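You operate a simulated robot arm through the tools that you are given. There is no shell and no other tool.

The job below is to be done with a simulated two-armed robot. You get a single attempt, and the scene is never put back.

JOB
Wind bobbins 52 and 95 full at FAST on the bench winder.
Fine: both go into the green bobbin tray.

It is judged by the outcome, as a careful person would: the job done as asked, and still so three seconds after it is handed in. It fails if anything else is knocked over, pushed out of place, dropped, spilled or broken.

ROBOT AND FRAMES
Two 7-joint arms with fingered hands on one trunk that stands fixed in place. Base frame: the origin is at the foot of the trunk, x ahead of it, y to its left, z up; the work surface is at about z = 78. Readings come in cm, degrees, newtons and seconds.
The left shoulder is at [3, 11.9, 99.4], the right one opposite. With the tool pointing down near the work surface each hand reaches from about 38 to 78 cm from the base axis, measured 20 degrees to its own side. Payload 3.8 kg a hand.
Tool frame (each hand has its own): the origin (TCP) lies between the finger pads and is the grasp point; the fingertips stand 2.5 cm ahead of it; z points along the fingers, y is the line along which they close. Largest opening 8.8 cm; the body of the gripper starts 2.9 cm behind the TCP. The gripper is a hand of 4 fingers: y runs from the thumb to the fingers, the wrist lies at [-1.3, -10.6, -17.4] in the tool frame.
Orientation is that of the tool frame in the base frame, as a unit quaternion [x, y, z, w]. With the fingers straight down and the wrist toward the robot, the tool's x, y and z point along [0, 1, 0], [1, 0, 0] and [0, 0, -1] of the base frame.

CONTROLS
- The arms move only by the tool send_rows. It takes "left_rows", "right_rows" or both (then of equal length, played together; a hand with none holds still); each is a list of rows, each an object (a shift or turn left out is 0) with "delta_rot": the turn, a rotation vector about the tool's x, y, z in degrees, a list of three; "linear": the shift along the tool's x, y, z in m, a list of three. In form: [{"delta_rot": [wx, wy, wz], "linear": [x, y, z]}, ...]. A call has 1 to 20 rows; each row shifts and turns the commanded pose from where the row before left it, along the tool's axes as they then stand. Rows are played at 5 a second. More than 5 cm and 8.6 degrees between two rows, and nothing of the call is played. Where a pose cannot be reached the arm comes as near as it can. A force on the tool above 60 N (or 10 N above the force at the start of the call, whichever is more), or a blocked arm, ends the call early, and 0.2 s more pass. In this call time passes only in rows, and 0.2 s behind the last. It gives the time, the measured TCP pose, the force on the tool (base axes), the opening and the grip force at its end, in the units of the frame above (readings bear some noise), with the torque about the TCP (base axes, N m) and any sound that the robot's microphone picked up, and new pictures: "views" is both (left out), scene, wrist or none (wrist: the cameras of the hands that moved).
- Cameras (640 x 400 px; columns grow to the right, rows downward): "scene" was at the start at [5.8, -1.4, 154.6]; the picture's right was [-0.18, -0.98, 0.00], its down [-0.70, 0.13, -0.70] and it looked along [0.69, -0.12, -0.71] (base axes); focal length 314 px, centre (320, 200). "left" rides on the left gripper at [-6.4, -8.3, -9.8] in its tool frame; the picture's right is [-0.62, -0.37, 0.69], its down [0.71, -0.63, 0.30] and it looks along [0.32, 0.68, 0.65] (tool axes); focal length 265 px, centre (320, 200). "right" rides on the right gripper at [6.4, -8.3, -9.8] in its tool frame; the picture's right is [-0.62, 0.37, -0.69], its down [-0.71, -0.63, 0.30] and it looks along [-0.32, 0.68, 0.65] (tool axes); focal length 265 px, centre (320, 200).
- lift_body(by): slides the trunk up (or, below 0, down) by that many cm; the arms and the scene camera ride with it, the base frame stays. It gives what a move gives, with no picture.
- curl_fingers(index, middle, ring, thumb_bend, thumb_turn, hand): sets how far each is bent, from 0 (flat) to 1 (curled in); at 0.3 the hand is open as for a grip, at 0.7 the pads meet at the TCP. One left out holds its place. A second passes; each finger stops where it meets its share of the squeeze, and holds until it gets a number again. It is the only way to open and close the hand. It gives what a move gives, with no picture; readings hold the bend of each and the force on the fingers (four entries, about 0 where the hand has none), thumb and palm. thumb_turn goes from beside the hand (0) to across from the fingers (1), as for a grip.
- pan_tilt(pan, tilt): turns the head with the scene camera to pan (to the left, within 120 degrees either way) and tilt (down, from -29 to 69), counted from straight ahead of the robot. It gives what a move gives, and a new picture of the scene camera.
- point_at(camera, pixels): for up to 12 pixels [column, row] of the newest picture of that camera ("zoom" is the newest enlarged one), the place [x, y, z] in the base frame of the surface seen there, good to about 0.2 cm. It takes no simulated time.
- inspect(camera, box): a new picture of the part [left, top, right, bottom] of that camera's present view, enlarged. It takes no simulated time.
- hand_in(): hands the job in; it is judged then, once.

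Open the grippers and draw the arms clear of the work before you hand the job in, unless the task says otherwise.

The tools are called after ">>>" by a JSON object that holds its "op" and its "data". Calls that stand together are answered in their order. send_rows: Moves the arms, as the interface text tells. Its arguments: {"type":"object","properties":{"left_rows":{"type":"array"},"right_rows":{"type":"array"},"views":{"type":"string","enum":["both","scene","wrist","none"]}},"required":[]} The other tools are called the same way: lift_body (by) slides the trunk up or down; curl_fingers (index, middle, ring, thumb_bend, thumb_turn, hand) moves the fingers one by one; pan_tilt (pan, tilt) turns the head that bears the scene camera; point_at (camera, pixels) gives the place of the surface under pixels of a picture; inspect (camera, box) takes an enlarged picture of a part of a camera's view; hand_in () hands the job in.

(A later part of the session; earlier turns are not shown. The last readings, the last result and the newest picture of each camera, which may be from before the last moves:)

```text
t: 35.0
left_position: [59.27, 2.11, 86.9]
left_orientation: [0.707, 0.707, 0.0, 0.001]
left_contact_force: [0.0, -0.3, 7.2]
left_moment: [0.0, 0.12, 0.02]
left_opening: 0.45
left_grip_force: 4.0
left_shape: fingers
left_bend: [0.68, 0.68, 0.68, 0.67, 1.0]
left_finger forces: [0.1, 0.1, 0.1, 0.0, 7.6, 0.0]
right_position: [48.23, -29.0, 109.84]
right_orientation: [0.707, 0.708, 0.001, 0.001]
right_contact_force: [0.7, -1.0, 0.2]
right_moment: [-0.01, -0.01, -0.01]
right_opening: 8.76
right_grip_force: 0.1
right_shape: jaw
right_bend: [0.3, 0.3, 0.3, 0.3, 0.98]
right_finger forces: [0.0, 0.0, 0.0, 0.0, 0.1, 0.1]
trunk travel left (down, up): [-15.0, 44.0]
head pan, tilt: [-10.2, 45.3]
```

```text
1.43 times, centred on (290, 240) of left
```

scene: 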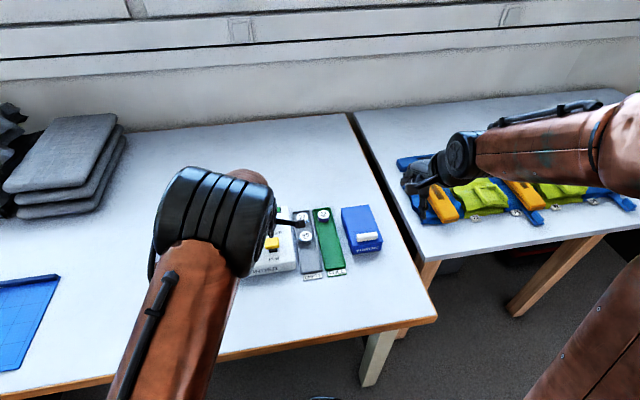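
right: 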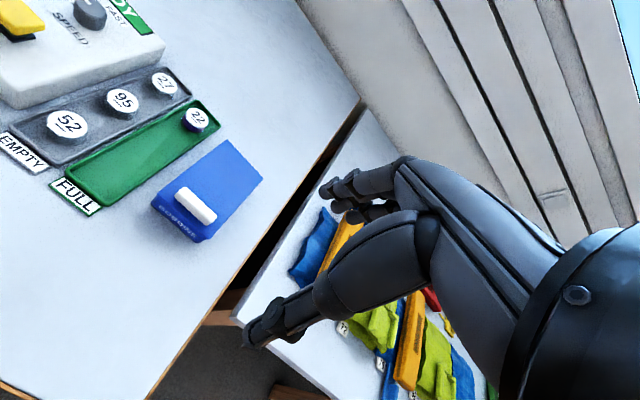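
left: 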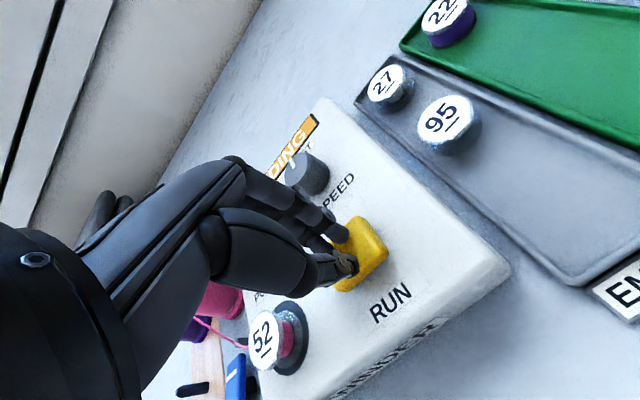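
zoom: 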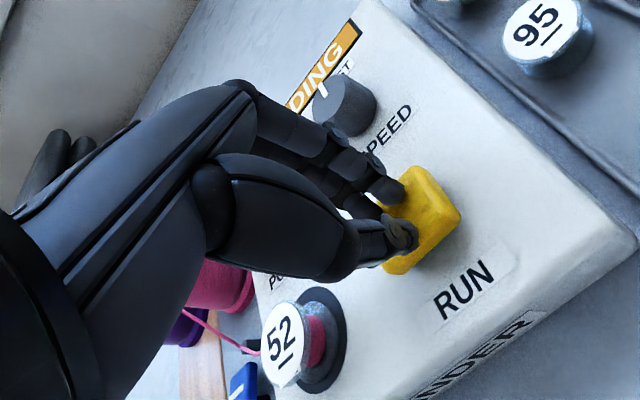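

Still WINDING with the pink layer growing. I hold about a second more.

>>> {"op": "send_rows", "data": {"left_rows": [{}, {}, {}, {}], "views": "wrist"}}

>>> {"op": "inspect", "data": {"camera": "left", "box": [220, 290, 340, 390]}}

```text
t: 36.0
left_position: [59.28, 2.07, 86.84]
left_orientation: [0.707, 0.707, 0.002, 0.001]
left_contact_force: [0.0, 0.3, 8.9]
left_moment: [-0.02, 0.11, 0.02]
left_opening: 0.41
left_grip_force: 5.1
left_shape: fingers
left_bend: [0.68, 0.68, 0.68, 0.67, 1.0]
left_finger forces: [0.3, 0.3, 0.0, 0.0, 8.3, 0.0]
right_position: [48.29, -28.9, 109.75]
right_orientation: [0.707, 0.708, 0.001, 0.001]
right_contact_force: [0.2, 0.6, -0.6]
right_moment: [0.02, 0.01, -0.02]
right_opening: 8.76
right_grip_force: 0.0
right_shape: jaw
right_bend: [0.3, 0.3, 0.3, 0.3, 0.98]
right_finger forces: [0.1, 0.0, 0.1, 0.0, 0.0, 0.0]
trunk travel left (down, up): [-15.0, 44.0]
head pan, tilt: [-10.2, 45.3]
```

left: 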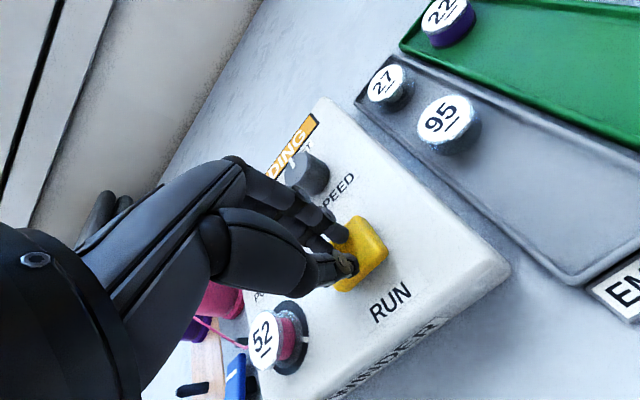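

```text
4.00 times, centred on (280, 340) of left
```

zoom: 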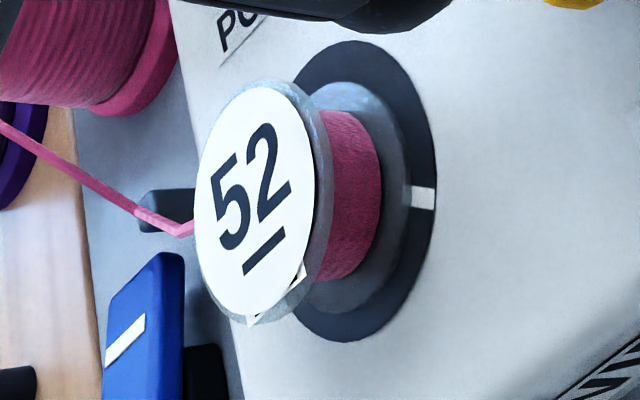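

The thread is about half-way to the flange. I keep holding in one-second steps.

>>> {"op": "send_rows", "data": {"left_rows": [{}, {}, {}, {}], "views": "wrist"}}

>>> {"op": "inspect", "data": {"camera": "left", "box": [220, 290, 340, 390]}}

```text
t: 37.0
left_position: [59.31, 2.15, 86.99]
left_orientation: [0.707, 0.707, 0.001, 0.001]
left_contact_force: [-0.2, -0.7, 8.2]
left_moment: [-0.01, 0.1, 0.03]
left_opening: 0.43
left_grip_force: 4.5
left_shape: fingers
left_bend: [0.68, 0.68, 0.68, 0.67, 1.0]
left_finger forces: [0.4, 0.4, 0.0, 0.0, 8.6, 0.0]
right_position: [48.19, -29.04, 109.82]
right_orientation: [0.706, 0.708, 0.0, 0.0]
right_contact_force: [-0.8, 1.5, -0.9]
right_moment: [0.0, -0.01, -0.01]
right_opening: 8.75
right_grip_force: 0.0
right_shape: jaw
right_bend: [0.3, 0.3, 0.3, 0.3, 0.98]
right_finger forces: [0.0, 0.0, 0.1, 0.0, 0.0, 0.0]
trunk travel left (down, up): [-15.0, 44.0]
head pan, tilt: [-10.2, 45.3]
```

left: 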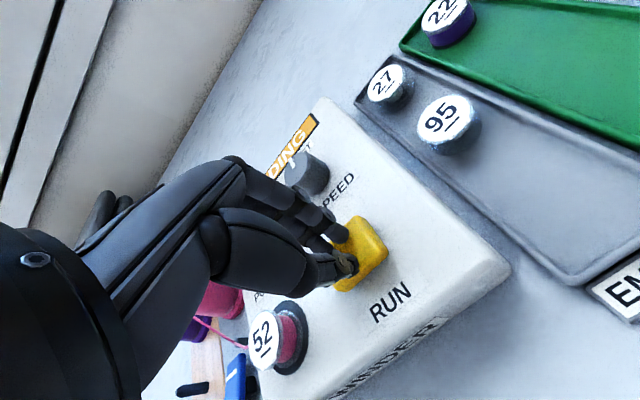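

```text
4.00 times, centred on (280, 340) of left
```

zoom: 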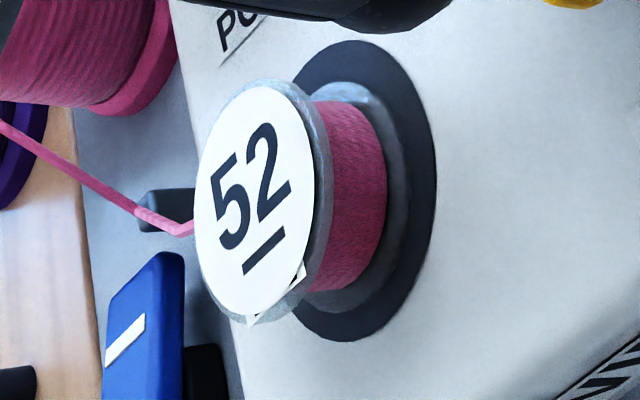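

Still WINDING, larger. I hold a further second.

>>> {"op": "send_rows", "data": {"left_rows": [{}, {}, {}, {}], "views": "wrist"}}

>>> {"op": "inspect", "data": {"camera": "left", "box": [220, 290, 340, 390]}}

```text
t: 38.0
left_position: [59.28, 2.14, 86.93]
left_orientation: [0.707, 0.707, 0.0, 0.0]
left_contact_force: [-1.2, 0.1, 10.3]
left_moment: [0.0, 0.14, -0.01]
left_opening: 0.41
left_grip_force: 5.0
left_shape: fingers
left_bend: [0.68, 0.68, 0.68, 0.67, 1.0]
left_finger forces: [0.4, 0.4, 0.0, 0.0, 8.8, 0.0]
right_position: [48.31, -29.0, 109.86]
right_orientation: [0.706, 0.708, 0.0, 0.0]
right_contact_force: [0.1, -0.1, 0.1]
right_moment: [-0.04, 0.03, -0.04]
right_opening: 8.78
right_grip_force: 0.0
right_shape: jaw
right_bend: [0.3, 0.3, 0.3, 0.3, 0.98]
right_finger forces: [0.0, 0.1, 0.1, 0.0, 0.0, 0.0]
trunk travel left (down, up): [-15.0, 44.0]
head pan, tilt: [-10.2, 45.3]
```

left: 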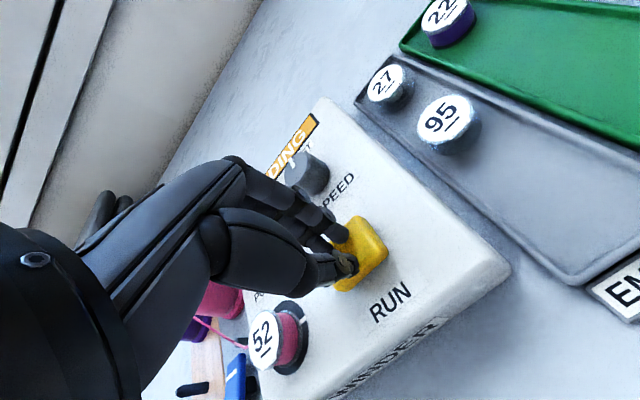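

```text
4.00 times, centred on (280, 340) of left
```

zoom: 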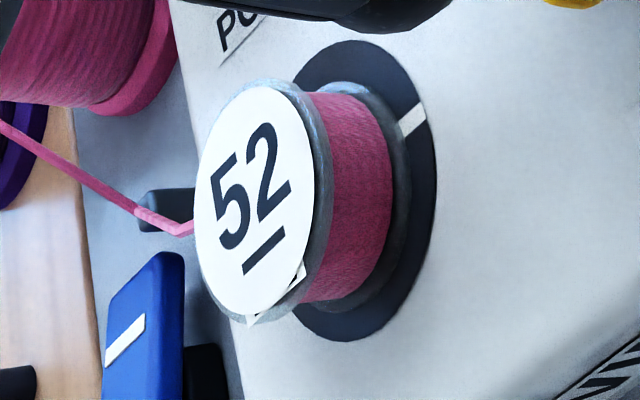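

Nearly at the flange. I hold in shorter steps and watch the display.

>>> {"op": "send_rows", "data": {"left_rows": [{}, {}], "views": "wrist"}}

>>> {"op": "inspect", "data": {"camera": "left", "box": [220, 290, 340, 390]}}

```text
t: 38.6
left_position: [59.37, 2.14, 86.85]
left_orientation: [0.707, 0.707, 0.0, 0.0]
left_contact_force: [-0.6, 0.0, 9.4]
left_moment: [0.0, 0.13, -0.01]
left_opening: 0.42
left_grip_force: 4.9
left_shape: fingers
left_bend: [0.68, 0.68, 0.68, 0.67, 1.0]
left_finger forces: [0.4, 0.5, 0.0, 0.0, 8.6, 0.0]
right_position: [48.4, -29.05, 109.81]
right_orientation: [0.707, 0.708, 0.0, 0.001]
right_contact_force: [-0.7, -0.3, 0.5]
right_moment: [-0.02, -0.03, 0.03]
right_opening: 8.76
right_grip_force: 0.1
right_shape: jaw
right_bend: [0.3, 0.3, 0.3, 0.3, 0.98]
right_finger forces: [0.0, 0.1, 0.0, 0.0, 0.1, 0.0]
trunk travel left (down, up): [-15.0, 44.0]
head pan, tilt: [-10.2, 45.3]
```

left: 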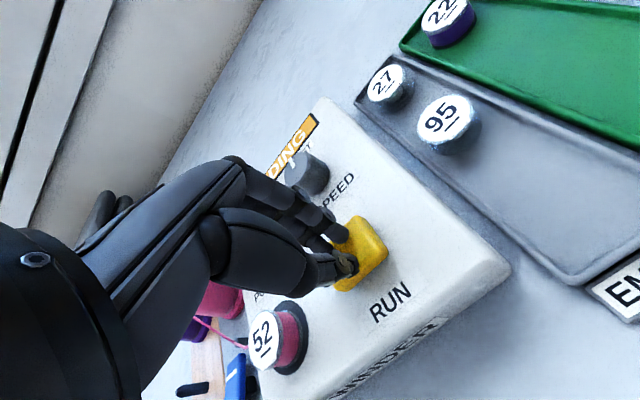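

```text
4.00 times, centred on (280, 340) of left
```

zoom: 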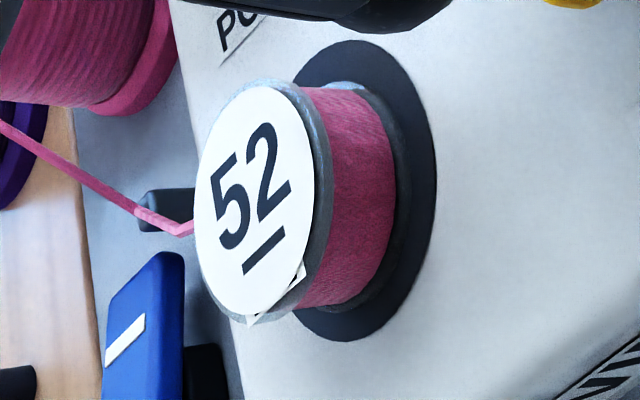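

>>> {"op": "send_rows", "data": {"left_rows": [{}, {}], "views": "wrist"}}

>>> {"op": "inspect", "data": {"camera": "left", "box": [220, 290, 340, 390]}}

```text
t: 39.2
left_position: [59.4, 2.09, 87.03]
left_orientation: [0.707, 0.707, 0.0, 0.0]
left_contact_force: [-0.4, -0.3, 11.1]
left_moment: [-0.02, 0.15, 0.01]
left_opening: 0.42
left_grip_force: 5.0
left_shape: fingers
left_bend: [0.68, 0.68, 0.68, 0.67, 1.0]
left_finger forces: [0.5, 0.3, 0.0, 0.0, 9.9, 0.0]
right_position: [48.32, -29.02, 109.79]
right_orientation: [0.706, 0.708, 0.001, 0.001]
right_contact_force: [-0.6, -1.1, -0.4]
right_moment: [0.02, 0.0, -0.03]
right_opening: 8.74
right_grip_force: 0.0
right_shape: jaw
right_bend: [0.3, 0.3, 0.3, 0.3, 0.98]
right_finger forces: [0.0, 0.0, 0.0, 0.0, 0.0, 0.1]
trunk travel left (down, up): [-15.0, 44.0]
head pan, tilt: [-10.2, 45.3]
```

left: 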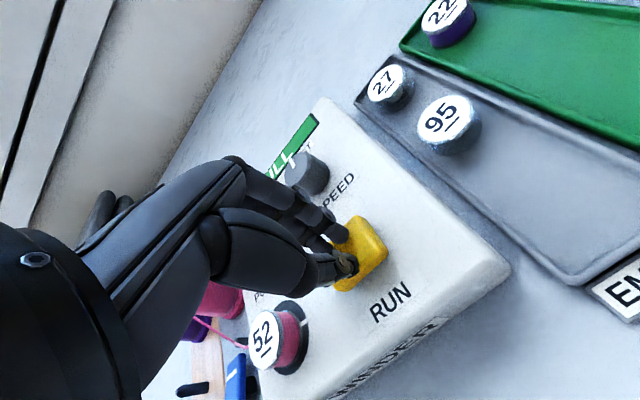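

```text
4.00 times, centred on (280, 340) of left
```

zoom: 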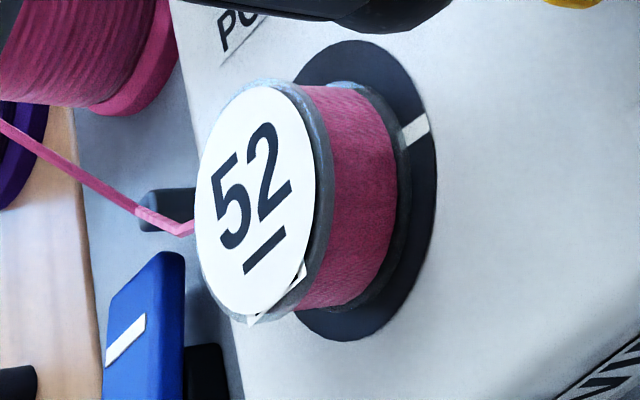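

The display now reads green "…LL" (FULL) . I lift off RUN at once.

>>> {"op": "send_rows", "data": {"left_rows": [{"linear": [0, 0, -0.02]}, {"linear": [0, 0, -0.04]}, {"linear": [0, 0, -0.04]}], "views": "both"}}

>>> {"op": "inspect", "data": {"camera": "left", "box": [280, 120, 480, 380]}}

```text
t: 40.0
left_position: [59.46, 2.22, 96.65]
left_orientation: [0.707, 0.707, -0.001, -0.001]
left_contact_force: [0.0, -0.5, -0.3]
left_moment: [-0.04, 0.02, 0.03]
left_opening: 0.45
left_grip_force: 0.1
left_shape: fingers
left_bend: [0.68, 0.68, 0.68, 0.66, 1.0]
left_finger forces: [0.0, 0.1, 0.0, 0.1, 0.0, 0.1]
right_position: [48.35, -29.0, 109.81]
right_orientation: [0.706, 0.708, 0.001, 0.001]
right_contact_force: [-0.3, 0.6, 0.4]
right_moment: [-0.01, -0.03, -0.03]
right_opening: 8.74
right_grip_force: 0.1
right_shape: jaw
right_bend: [0.3, 0.3, 0.3, 0.3, 0.98]
right_finger forces: [0.1, 0.1, 0.0, 0.0, 0.1, 0.0]
trunk travel left (down, up): [-15.0, 44.0]
head pan, tilt: [-10.2, 45.3]
```

scene: 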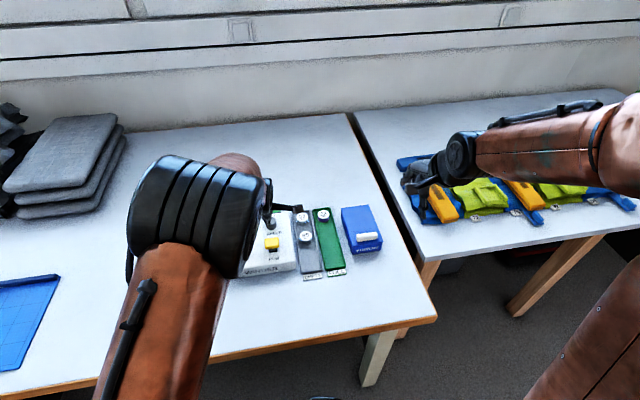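
left: 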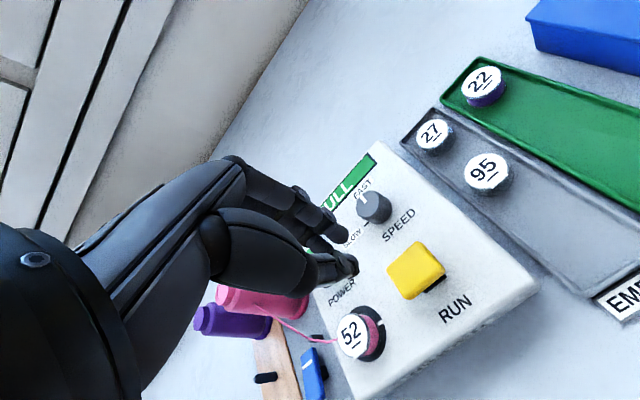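

```text
1.54 times, centred on (380, 250) of left
```

zoom: 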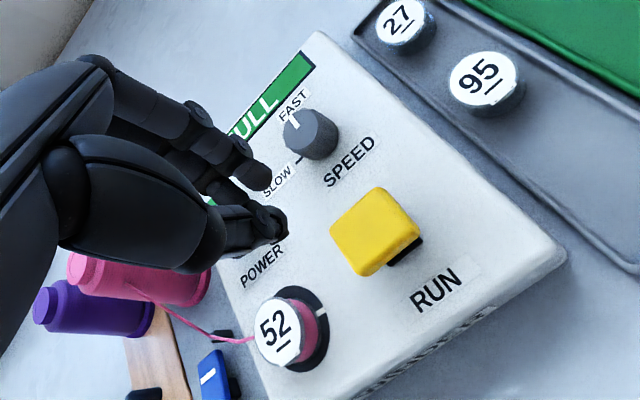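

FULL is displayed and RUN has sprung back. The thread still ties bobbin 52 to the guide, so I look closer at the THREAD rocker at (313,378) and the POWER rocker for comparison.

>>> {"op": "inspect", "data": {"camera": "left", "box": [240, 300, 400, 400]}}

>>> {"op": "send_rows", "data": {"left_rows": [{"linear": [0.02, -0.03, -0.03]}, {"linear": [0.03, -0.03, -0.02]}, {"linear": [0.03, -0.03, -0.01]}, {"linear": [0.03, -0.03, 0]}, {"linear": [0.03, -0.02, 0]}, {}], "views": "both"}}

>>> {"op": "inspect", "data": {"camera": "left", "box": [340, 150, 640, 350]}}

```text
4.00 times, centred on (320, 350) of left
```

zoom: 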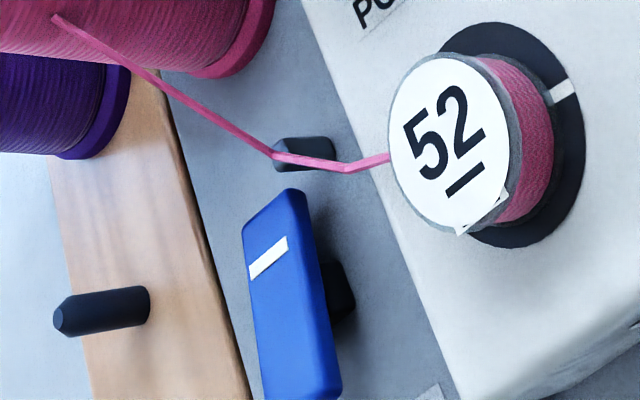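

```text
t: 41.4
left_position: [45.36, 16.07, 102.82]
left_orientation: [0.707, 0.708, 0.0, 0.001]
left_contact_force: [-0.7, -1.0, 0.2]
left_moment: [-0.02, -0.02, 0.01]
left_opening: 0.46
left_grip_force: 0.1
left_shape: fingers
left_bend: [0.68, 0.68, 0.68, 0.66, 1.0]
left_finger forces: [0.0, 0.1, 0.1, 0.1, 0.0, 0.1]
right_position: [48.38, -29.01, 109.8]
right_orientation: [0.706, 0.708, 0.001, -0.001]
right_contact_force: [-0.7, -0.3, 0.1]
right_moment: [0.0, -0.03, 0.01]
right_opening: 8.75
right_grip_force: 0.0
right_shape: jaw
right_bend: [0.3, 0.3, 0.3, 0.3, 0.98]
right_finger forces: [0.0, 0.0, 0.0, 0.1, 0.0, 0.0]
trunk travel left (down, up): [-15.0, 44.0]
head pan, tilt: [-10.2, 45.3]
```

scene: 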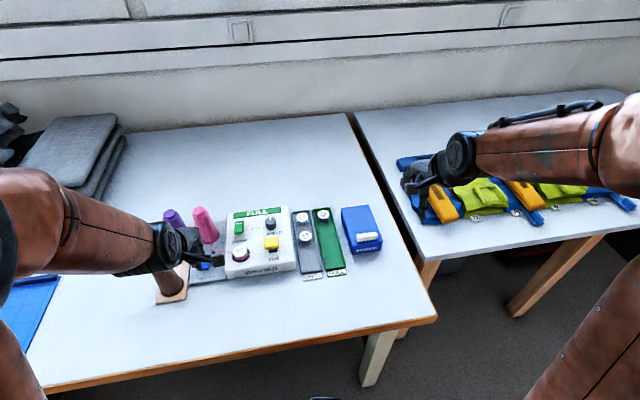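
left: 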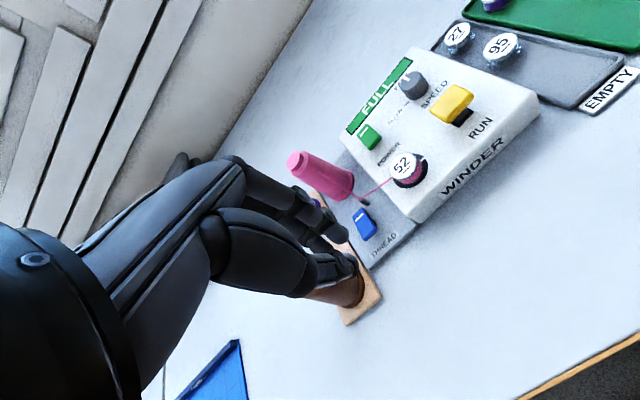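

```text
2.00 times, centred on (490, 250) of left
```

zoom: 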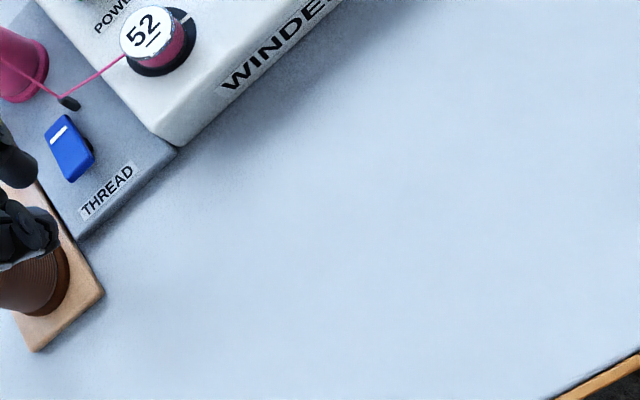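

I measure the THREAD rocker in the left view, about (362,224), to press its raised near end.

>>> {"op": "inspect", "data": {"camera": "left", "box": [330, 180, 410, 260]}}

>>> {"op": "inspect", "data": {"camera": "scene", "box": [185, 195, 285, 285]}}

```text
5.00 times, centred on (370, 220) of left
```

zoom: 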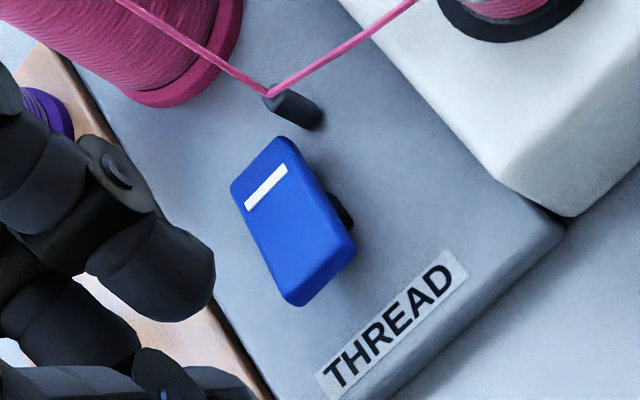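

```text
4.44 times, centred on (235, 240) of scene
```

zoom: 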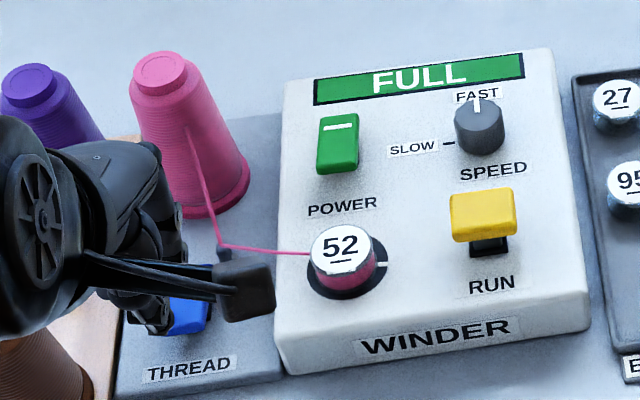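

>>> {"op": "point_at", "data": {"camera": "left", "pixels": [[368, 233], [365, 238], [375, 230], [354, 218], [362, 209], [361, 222], [376, 240], [374, 203]]}}

```text
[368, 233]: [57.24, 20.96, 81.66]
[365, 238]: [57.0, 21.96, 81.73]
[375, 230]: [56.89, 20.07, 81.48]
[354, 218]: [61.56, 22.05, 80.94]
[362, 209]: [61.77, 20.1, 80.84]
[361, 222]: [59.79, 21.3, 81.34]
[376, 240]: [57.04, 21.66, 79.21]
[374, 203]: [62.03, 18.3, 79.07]
```

Rocker spans x 56.8–61.9, y 20–22, with the near end up at 81.7. I bring the closed fingertips over its near half at (57.9,21.0).

>>> {"op": "send_rows", "data": {"left_rows": [{"linear": [0.013, 0.033, 0.01]}, {"linear": [0.013, 0.033, 0.01]}, {"linear": [0.013, 0.033, 0.01]}, {"linear": [0.01, 0.027, 0.01]}, {"linear": [0, 0, 0.04]}, {"linear": [0, 0, 0.04]}, {"linear": [0, 0, 0.02]}, {}], "views": "both"}}

>>> {"op": "inspect", "data": {"camera": "left", "box": [260, 170, 460, 310]}}

```text
t: 43.2
left_position: [58.29, 20.85, 88.82]
left_orientation: [0.707, 0.708, 0.0, 0.0]
left_contact_force: [0.0, -0.4, -0.2]
left_moment: [0.0, 0.01, -0.02]
left_opening: 0.44
left_grip_force: 0.0
left_shape: fingers
left_bend: [0.68, 0.68, 0.68, 0.66, 1.0]
left_finger forces: [0.0, 0.0, 0.0, 0.0, 0.0, 0.0]
right_position: [48.38, -28.95, 109.78]
right_orientation: [0.707, 0.708, 0.001, 0.001]
right_contact_force: [-0.3, -0.6, 0.2]
right_moment: [0.01, -0.02, 0.0]
right_opening: 8.76
right_grip_force: 0.0
right_shape: jaw
right_bend: [0.3, 0.3, 0.3, 0.3, 0.98]
right_finger forces: [0.0, 0.0, 0.1, 0.0, 0.1, 0.1]
trunk travel left (down, up): [-15.0, 44.0]
head pan, tilt: [-10.2, 45.3]
```

scene: 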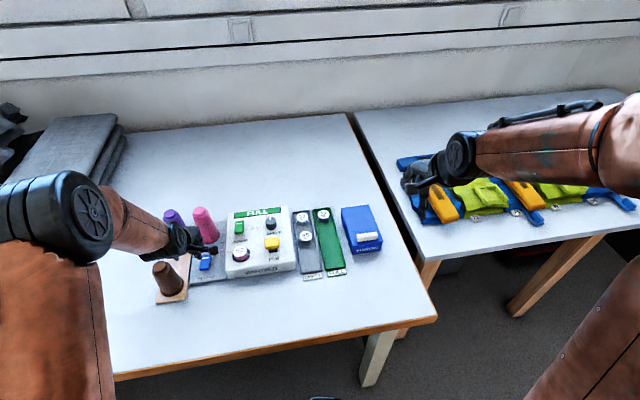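
left: 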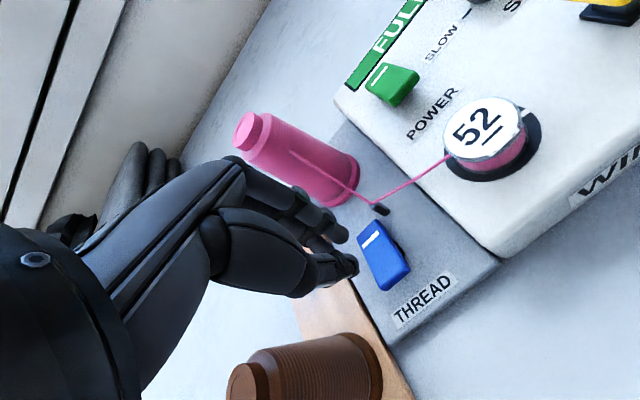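

```text
2.86 times, centred on (360, 240) of left
```

zoom: 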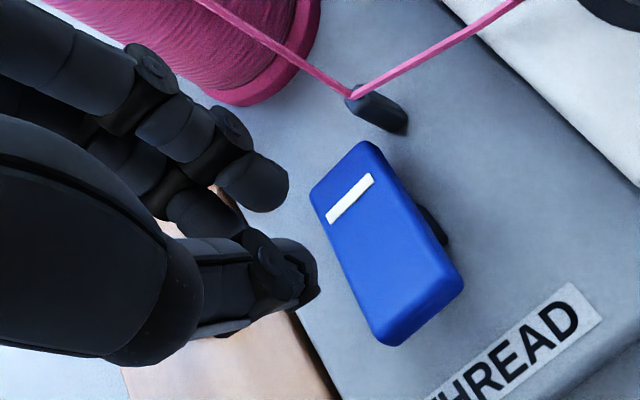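

The hand is clear of the pink spool. I shift 2 mm nearer and descend to just above the rocker.

>>> {"op": "send_rows", "data": {"left_rows": [{"linear": [0.001, -0.002, 0.02]}, {"linear": [0, 0, 0.02]}, {"linear": [0, 0, 0.004]}, {}], "views": "wrist"}}

>>> {"op": "inspect", "data": {"camera": "left", "box": [260, 170, 460, 310]}}

```text
t: 44.2
left_position: [57.96, 21.1, 84.41]
left_orientation: [0.707, 0.708, 0.001, 0.0]
left_contact_force: [0.1, 0.0, 0.6]
left_moment: [0.02, 0.03, 0.0]
left_opening: 0.45
left_grip_force: 0.5
left_shape: fingers
left_bend: [0.68, 0.68, 0.68, 0.66, 1.0]
left_finger forces: [0.1, 0.0, 0.0, 0.0, 0.5, 0.0]
right_position: [48.43, -29.08, 109.67]
right_orientation: [0.707, 0.708, 0.001, 0.001]
right_contact_force: [-0.6, 0.3, 0.4]
right_moment: [0.0, -0.04, 0.01]
right_opening: 8.76
right_grip_force: 0.0
right_shape: jaw
right_bend: [0.3, 0.3, 0.3, 0.3, 0.98]
right_finger forces: [0.0, 0.1, 0.0, 0.1, 0.0, 0.0]
trunk travel left (down, up): [-15.0, 44.0]
head pan, tilt: [-10.2, 45.3]
```

left: 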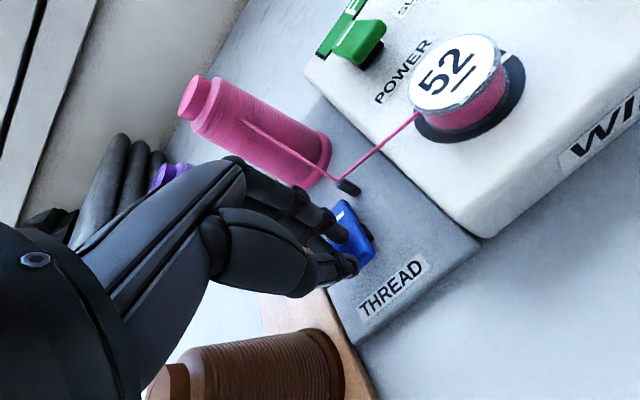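

```text
2.86 times, centred on (360, 240) of left
```

zoom: 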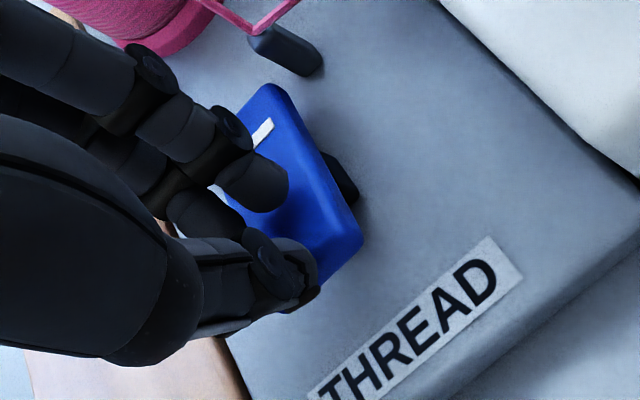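

The thumb tip just touches the near end (0.5 N). I press about 1 cm down in small steps.

>>> {"op": "send_rows", "data": {"left_rows": [{"linear": [0, 0, 0.003]}, {"linear": [0, 0, 0.003]}, {"linear": [0, 0, 0.003]}, {}], "views": "wrist"}}

>>> {"op": "inspect", "data": {"camera": "left", "box": [260, 150, 500, 310]}}

```text
t: 45.2
left_position: [58.01, 21.13, 83.75]
left_orientation: [0.707, 0.707, 0.001, 0.002]
left_contact_force: [1.4, -0.1, 11.6]
left_moment: [-0.03, -0.11, 0.0]
left_opening: 0.28
left_grip_force: 6.1
left_shape: fingers
left_bend: [0.7, 0.68, 0.68, 0.66, 1.0]
left_finger forces: [9.2, 2.1, 0.1, 0.0, 0.0, 0.0]
right_position: [48.23, -29.03, 109.78]
right_orientation: [0.707, 0.708, 0.001, 0.001]
right_contact_force: [-0.2, -1.2, 0.5]
right_moment: [-0.01, -0.01, 0.02]
right_opening: 8.78
right_grip_force: 0.1
right_shape: jaw
right_bend: [0.3, 0.3, 0.3, 0.3, 0.98]
right_finger forces: [0.0, 0.0, 0.0, 0.0, 0.1, 0.0]
trunk travel left (down, up): [-15.0, 44.0]
head pan, tilt: [-10.2, 45.3]
```

left: 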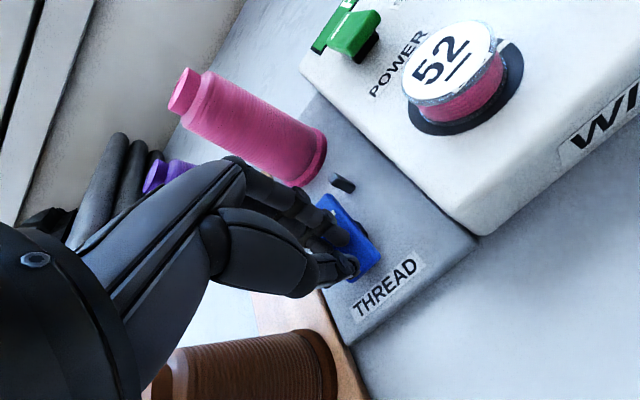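

```text
2.50 times, centred on (380, 230) of left
```

zoom: 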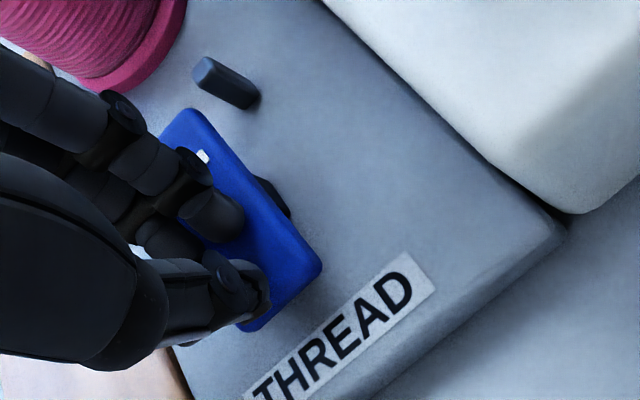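

The rocker flipped and the thread is gone from post and bobbin, i.e. it is released. I lift off and look at the display.

>>> {"op": "send_rows", "data": {"left_rows": [{"linear": [0, 0, -0.02]}, {"linear": [0, 0, -0.04]}, {"linear": [0, 0, -0.05]}, {}], "views": "both"}}

>>> {"op": "inspect", "data": {"camera": "scene", "box": [150, 190, 320, 290]}}

>>> {"op": "inspect", "data": {"camera": "left", "box": [300, 0, 640, 300]}}

```text
t: 46.2
left_position: [57.96, 21.13, 94.54]
left_orientation: [0.707, 0.707, -0.001, -0.001]
left_contact_force: [0.3, -0.3, 0.5]
left_moment: [0.01, -0.02, 0.0]
left_opening: 0.47
left_grip_force: 0.0
left_shape: fingers
left_bend: [0.68, 0.68, 0.68, 0.66, 1.0]
left_finger forces: [0.0, 0.1, 0.0, 0.0, 0.0, 0.0]
right_position: [48.42, -29.0, 109.77]
right_orientation: [0.707, 0.708, 0.0, 0.0]
right_contact_force: [0.1, 0.2, -0.4]
right_moment: [-0.01, -0.04, 0.01]
right_opening: 8.77
right_grip_force: 0.0
right_shape: jaw
right_bend: [0.3, 0.3, 0.3, 0.3, 0.98]
right_finger forces: [0.0, 0.0, 0.0, 0.1, 0.1, 0.0]
trunk travel left (down, up): [-15.0, 44.0]
head pan, tilt: [-10.2, 45.3]
```

scene: 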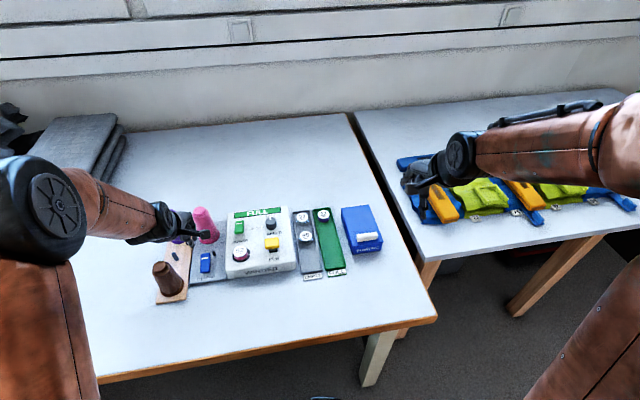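
left: 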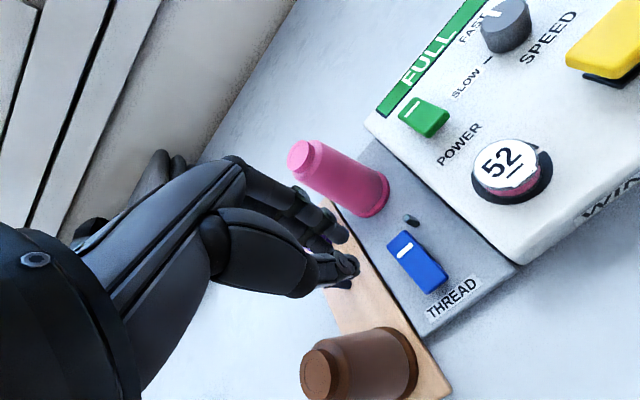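

```text
3.76 times, centred on (235, 240) of scene
```

zoom: 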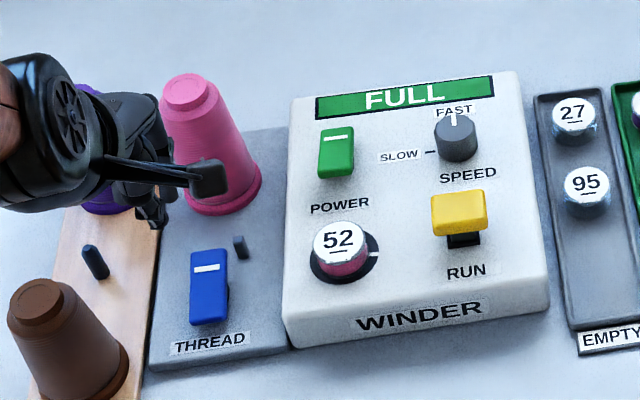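

```text
1.33 times, centred on (470, 150) of left
```

zoom: 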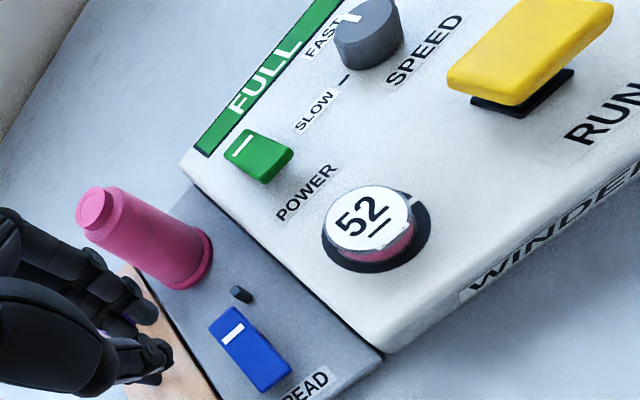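

Display shows FULL, thread cut. Now I open the hand and move over bobbin 52 on the spindle.

>>> {"op": "curl_fingers", "data": {"hand": "left", "index": 0.42, "middle": 0.42, "ring": 0.42, "thumb_bend": 0.42}}

>>> {"op": "send_rows", "data": {"left_rows": [{"linear": [-0.035, 0.004, 0]}, {"linear": [-0.035, 0.004, 0]}, {"linear": [-0.031, 0.003, 0]}, {"linear": [0, 0, 0.03]}, {"linear": [0, 0, 0.025]}, {}], "views": "wrist"}}

>>> {"op": "inspect", "data": {"camera": "left", "box": [260, 170, 420, 310]}}

```text
t: 47.2
left_position: [57.9, 21.08, 94.39]
left_orientation: [0.707, 0.707, 0.0, 0.0]
left_contact_force: [-0.7, -0.8, 0.8]
left_moment: [0.02, -0.02, -0.01]
left_opening: 5.86
left_grip_force: 0.1
left_shape: fingers
left_bend: [0.42, 0.42, 0.42, 0.42, 0.99]
left_finger forces: [0.0, 0.0, 0.0, 0.1, 0.0, 0.0]
right_position: [48.41, -29.0, 109.79]
right_orientation: [0.707, 0.708, 0.001, 0.001]
right_contact_force: [1.1, -0.2, -0.1]
right_moment: [0.0, -0.03, -0.02]
right_opening: 8.76
right_grip_force: 0.2
right_shape: jaw
right_bend: [0.3, 0.3, 0.3, 0.3, 0.98]
right_finger forces: [0.1, 0.1, 0.1, 0.1, 0.0, 0.0]
trunk travel left (down, up): [-15.0, 44.0]
head pan, tilt: [-10.2, 45.3]
```

```text
t: 48.6
left_position: [58.86, 11.05, 89.1]
left_orientation: [0.707, 0.707, 0.0, 0.0]
left_contact_force: [0.4, -0.4, -0.5]
left_moment: [0.01, 0.0, -0.01]
left_opening: 5.86
left_grip_force: 0.1
left_shape: fingers
left_bend: [0.42, 0.42, 0.42, 0.42, 0.99]
left_finger forces: [0.0, 0.0, 0.0, 0.0, 0.0, 0.0]
right_position: [48.38, -29.04, 109.79]
right_orientation: [0.706, 0.708, 0.001, 0.001]
right_contact_force: [0.9, -0.5, -0.4]
right_moment: [0.01, 0.01, -0.01]
right_opening: 8.74
right_grip_force: 0.1
right_shape: jaw
right_bend: [0.3, 0.3, 0.3, 0.3, 0.98]
right_finger forces: [0.1, 0.1, 0.0, 0.0, 0.0, 0.0]
trunk travel left (down, up): [-15.0, 44.0]
head pan, tilt: [-10.2, 45.3]
```

left: 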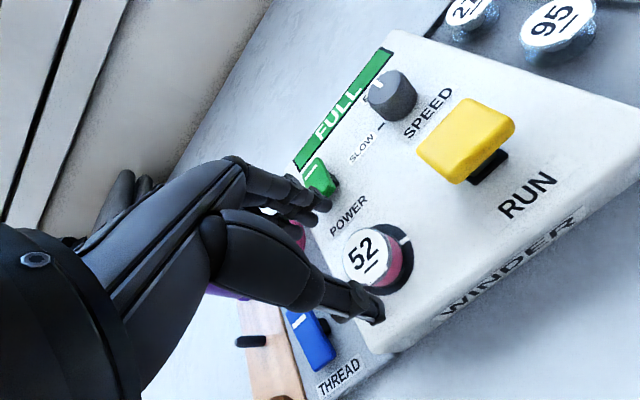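

```text
2.86 times, centred on (340, 240) of left
```

zoom: 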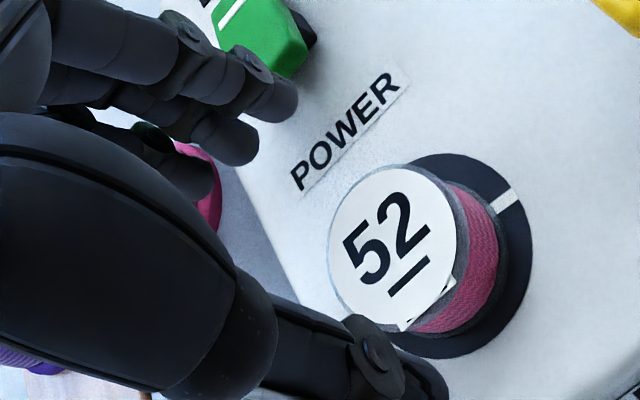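

Aligned with the bobbin. I descend 3.1 cm to the earlier grasp height and close on it.

>>> {"op": "send_rows", "data": {"left_rows": [{"linear": [0, 0.001, 0.015]}, {"linear": [0, 0, 0.016]}, {}], "views": "wrist"}}

>>> {"op": "curl_fingers", "data": {"hand": "left", "index": 0.64, "middle": 0.64, "thumb_bend": 0.64}}

>>> {"op": "inspect", "data": {"camera": "left", "box": [260, 170, 420, 310]}}

```text
t: 49.4
left_position: [59.11, 11.12, 85.95]
left_orientation: [0.707, 0.707, 0.0, 0.0]
left_contact_force: [0.0, 0.2, 0.2]
left_moment: [-0.01, 0.0, 0.03]
left_opening: 5.85
left_grip_force: 0.0
left_shape: fingers
left_bend: [0.42, 0.42, 0.42, 0.42, 0.99]
left_finger forces: [0.0, 0.0, 0.1, 0.0, 0.0, 0.0]
right_position: [48.32, -28.99, 109.85]
right_orientation: [0.707, 0.708, 0.001, 0.0]
right_contact_force: [0.3, -0.1, 0.0]
right_moment: [0.0, -0.02, -0.02]
right_opening: 8.78
right_grip_force: 0.0
right_shape: jaw
right_bend: [0.3, 0.3, 0.3, 0.3, 0.98]
right_finger forces: [0.0, 0.1, 0.0, 0.0, 0.0, 0.1]
trunk travel left (down, up): [-15.0, 44.0]
head pan, tilt: [-10.2, 45.3]
```

left: 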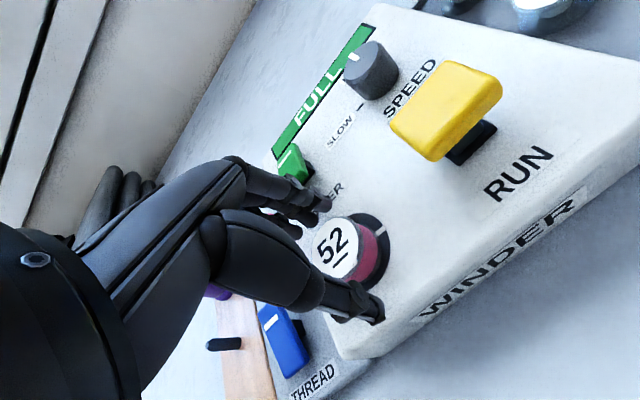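

```text
t: 50.4
left_position: [59.01, 11.11, 85.92]
left_orientation: [0.707, 0.707, -0.001, 0.001]
left_contact_force: [1.2, 0.4, -0.3]
left_moment: [0.01, -0.05, 0.01]
left_opening: 3.02
left_grip_force: 7.1
left_shape: fingers
left_bend: [0.56, 0.59, 0.42, 0.55, 1.0]
left_finger forces: [4.9, 3.5, 0.0, 0.0, 6.6, 0.0]
right_position: [48.38, -29.14, 109.69]
right_orientation: [0.707, 0.708, 0.0, 0.001]
right_contact_force: [0.2, 0.2, 0.9]
right_moment: [-0.01, -0.01, -0.01]
right_opening: 8.74
right_grip_force: 0.0
right_shape: jaw
right_bend: [0.3, 0.3, 0.3, 0.3, 0.98]
right_finger forces: [0.1, 0.0, 0.0, 0.1, 0.1, 0.0]
trunk travel left (down, up): [-15.0, 44.0]
head pan, tilt: [-10.2, 45.3]
```

```text
2.86 times, centred on (340, 240) of left
```

zoom: 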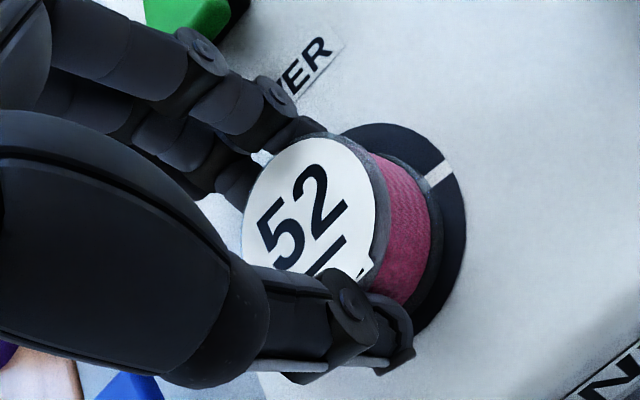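

Grip 7 N on bobbin 52. I lift it straight off the pin to z≈94.5.

>>> {"op": "send_rows", "data": {"left_rows": [{"linear": [0, 0, -0.01]}, {"linear": [0, 0, -0.01]}, {"linear": [0, 0, -0.03]}, {"linear": [0, 0, -0.035]}, {}], "views": "both"}}

>>> {"op": "inspect", "data": {"camera": "left", "box": [260, 170, 480, 310]}}

>>> {"op": "inspect", "data": {"camera": "scene", "box": [180, 190, 340, 290]}}

```text
t: 51.6
left_position: [59.11, 11.17, 94.41]
left_orientation: [0.707, 0.707, 0.0, -0.001]
left_contact_force: [0.7, 0.1, -0.7]
left_moment: [0.0, -0.03, 0.01]
left_opening: 3.01
left_grip_force: 7.7
left_shape: fingers
left_bend: [0.56, 0.6, 0.42, 0.55, 1.0]
left_finger forces: [4.3, 3.1, 0.1, 0.1, 7.2, 0.0]
right_position: [48.4, -28.91, 109.72]
right_orientation: [0.706, 0.708, 0.0, 0.0]
right_contact_force: [-0.6, 0.5, 0.1]
right_moment: [0.0, -0.02, 0.02]
right_opening: 8.76
right_grip_force: 0.0
right_shape: jaw
right_bend: [0.3, 0.3, 0.3, 0.3, 0.98]
right_finger forces: [0.1, 0.0, 0.1, 0.0, 0.0, 0.1]
trunk travel left (down, up): [-15.0, 44.0]
head pan, tilt: [-10.2, 45.3]
```

scene: 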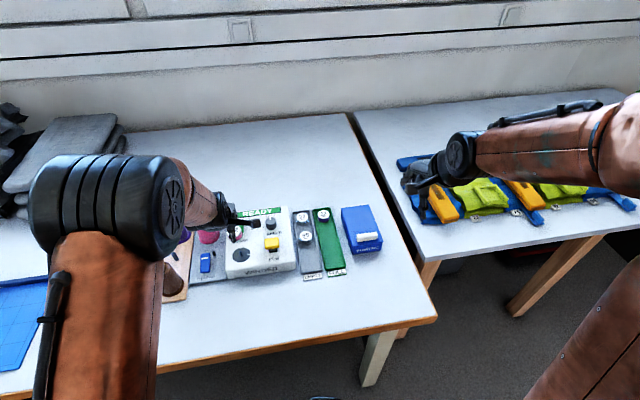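
left: 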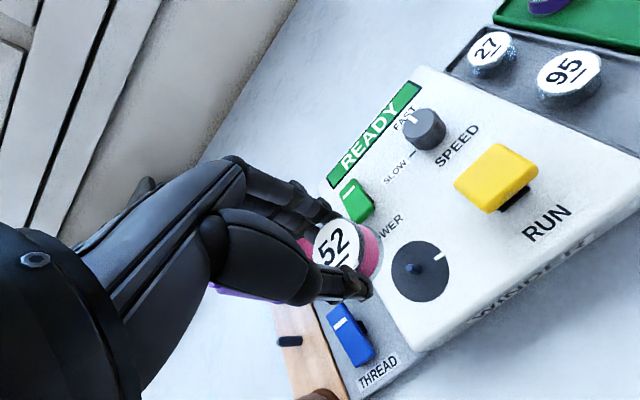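

```text
2.86 times, centred on (370, 240) of left
```

zoom: 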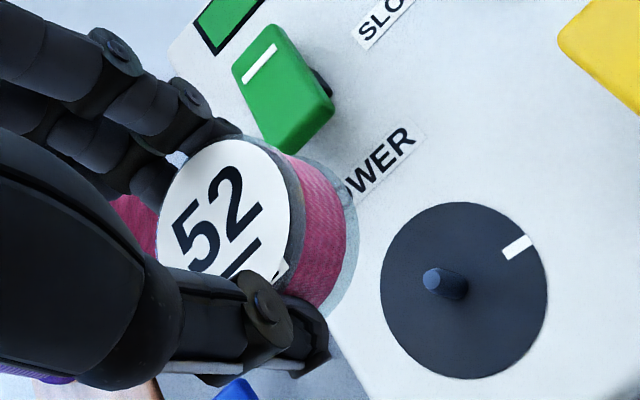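

```text
4.00 times, centred on (260, 240) of scene
```

zoom: 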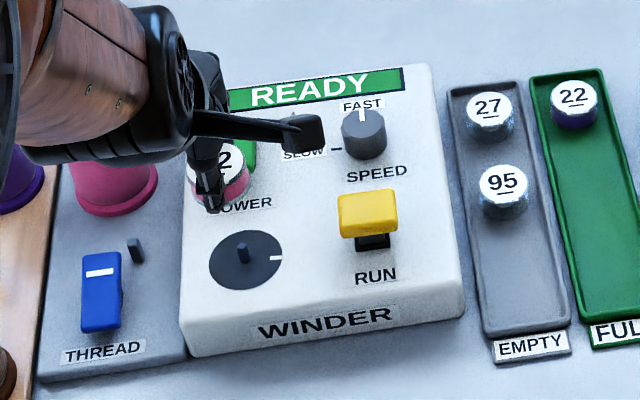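

52 is full of pink thread and the display is back to READY. I first shift the right arm 12 cm further right out of the way, since the left hand is coming to the green tray.

>>> {"op": "send_rows", "data": {"right_rows": [{"linear": [-0.04, 0, -0.01]}, {"linear": [-0.04, 0, -0.01]}, {"linear": [-0.04, 0, -0.01]}, {}], "views": "scene"}}

>>> {"op": "send_rows", "data": {"left_rows": [{"linear": [-0.0425, -0.0032, 0]}, {"linear": [-0.0425, -0.0032, 0]}, {"linear": [-0.0425, -0.0032, 0]}, {"linear": [-0.0425, -0.0032, 0]}, {"linear": [-0.0425, -0.0032, 0]}, {"linear": [-0.0425, -0.0032, 0]}, {}], "views": "both"}}

>>> {"op": "inspect", "data": {"camera": "left", "box": [280, 170, 520, 330]}}

```text
t: 52.6
left_position: [59.13, 11.22, 94.42]
left_orientation: [0.707, 0.707, 0.0, 0.0]
left_contact_force: [0.6, 0.7, 0.5]
left_moment: [0.01, 0.02, 0.01]
left_opening: 3.01
left_grip_force: 7.3
left_shape: fingers
left_bend: [0.56, 0.6, 0.42, 0.55, 1.0]
left_finger forces: [4.2, 3.1, 0.1, 0.0, 7.3, 0.1]
right_position: [48.45, -40.89, 112.76]
right_orientation: [0.706, 0.708, 0.0, 0.001]
right_contact_force: [0.2, 0.9, 0.0]
right_moment: [-0.01, 0.01, -0.03]
right_opening: 8.76
right_grip_force: 0.1
right_shape: jaw
right_bend: [0.3, 0.3, 0.3, 0.3, 0.98]
right_finger forces: [0.1, 0.0, 0.0, 0.0, 0.0, 0.1]
trunk travel left (down, up): [-15.0, 44.0]
head pan, tilt: [-10.2, 45.3]
```

scene: 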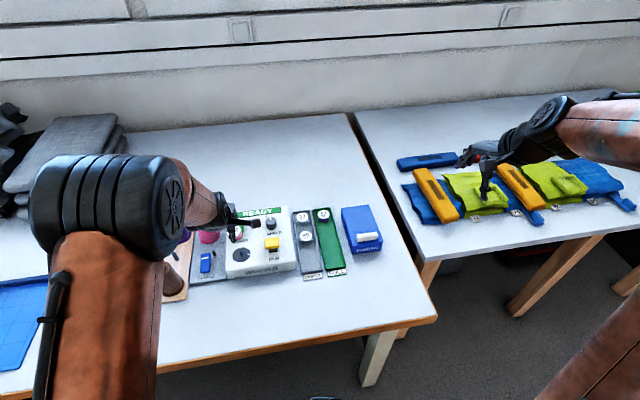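

```text
t: 54.2
left_position: [57.13, -14.59, 94.68]
left_orientation: [0.708, 0.707, 0.0, 0.0]
left_contact_force: [-1.0, 0.2, -0.2]
left_moment: [0.03, -0.02, -0.01]
left_opening: 3.02
left_grip_force: 7.0
left_shape: fingers
left_bend: [0.57, 0.6, 0.42, 0.55, 1.0]
left_finger forces: [4.3, 3.2, 0.1, 0.0, 7.2, 0.0]
right_position: [48.34, -40.93, 112.78]
right_orientation: [0.707, 0.708, 0.001, 0.0]
right_contact_force: [-0.6, -0.2, -0.7]
right_moment: [0.0, 0.01, -0.01]
right_opening: 8.76
right_grip_force: 0.0
right_shape: jaw
right_bend: [0.3, 0.3, 0.3, 0.3, 0.98]
right_finger forces: [0.1, 0.0, 0.1, 0.1, 0.1, 0.0]
trunk travel left (down, up): [-15.0, 44.0]
head pan, tilt: [-10.2, 45.3]
```

scene: 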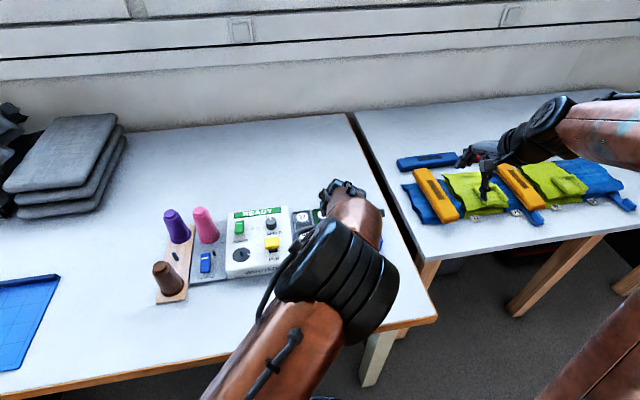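
left: 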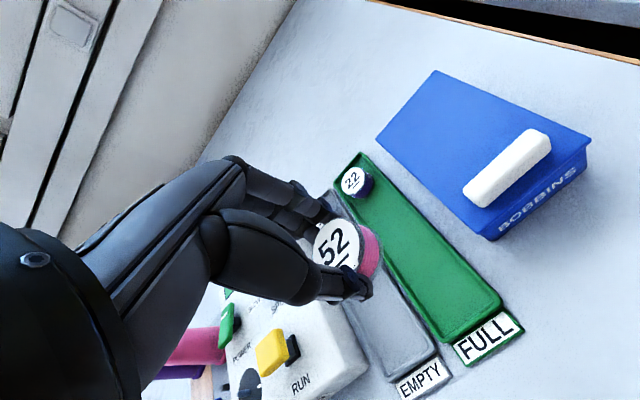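

```text
2.50 times, centred on (400, 250) of left
```

zoom: 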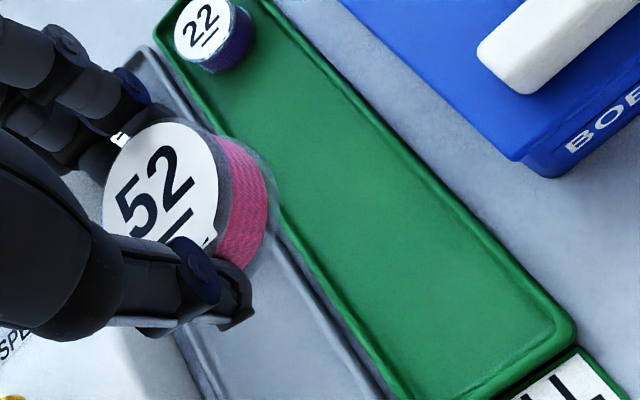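

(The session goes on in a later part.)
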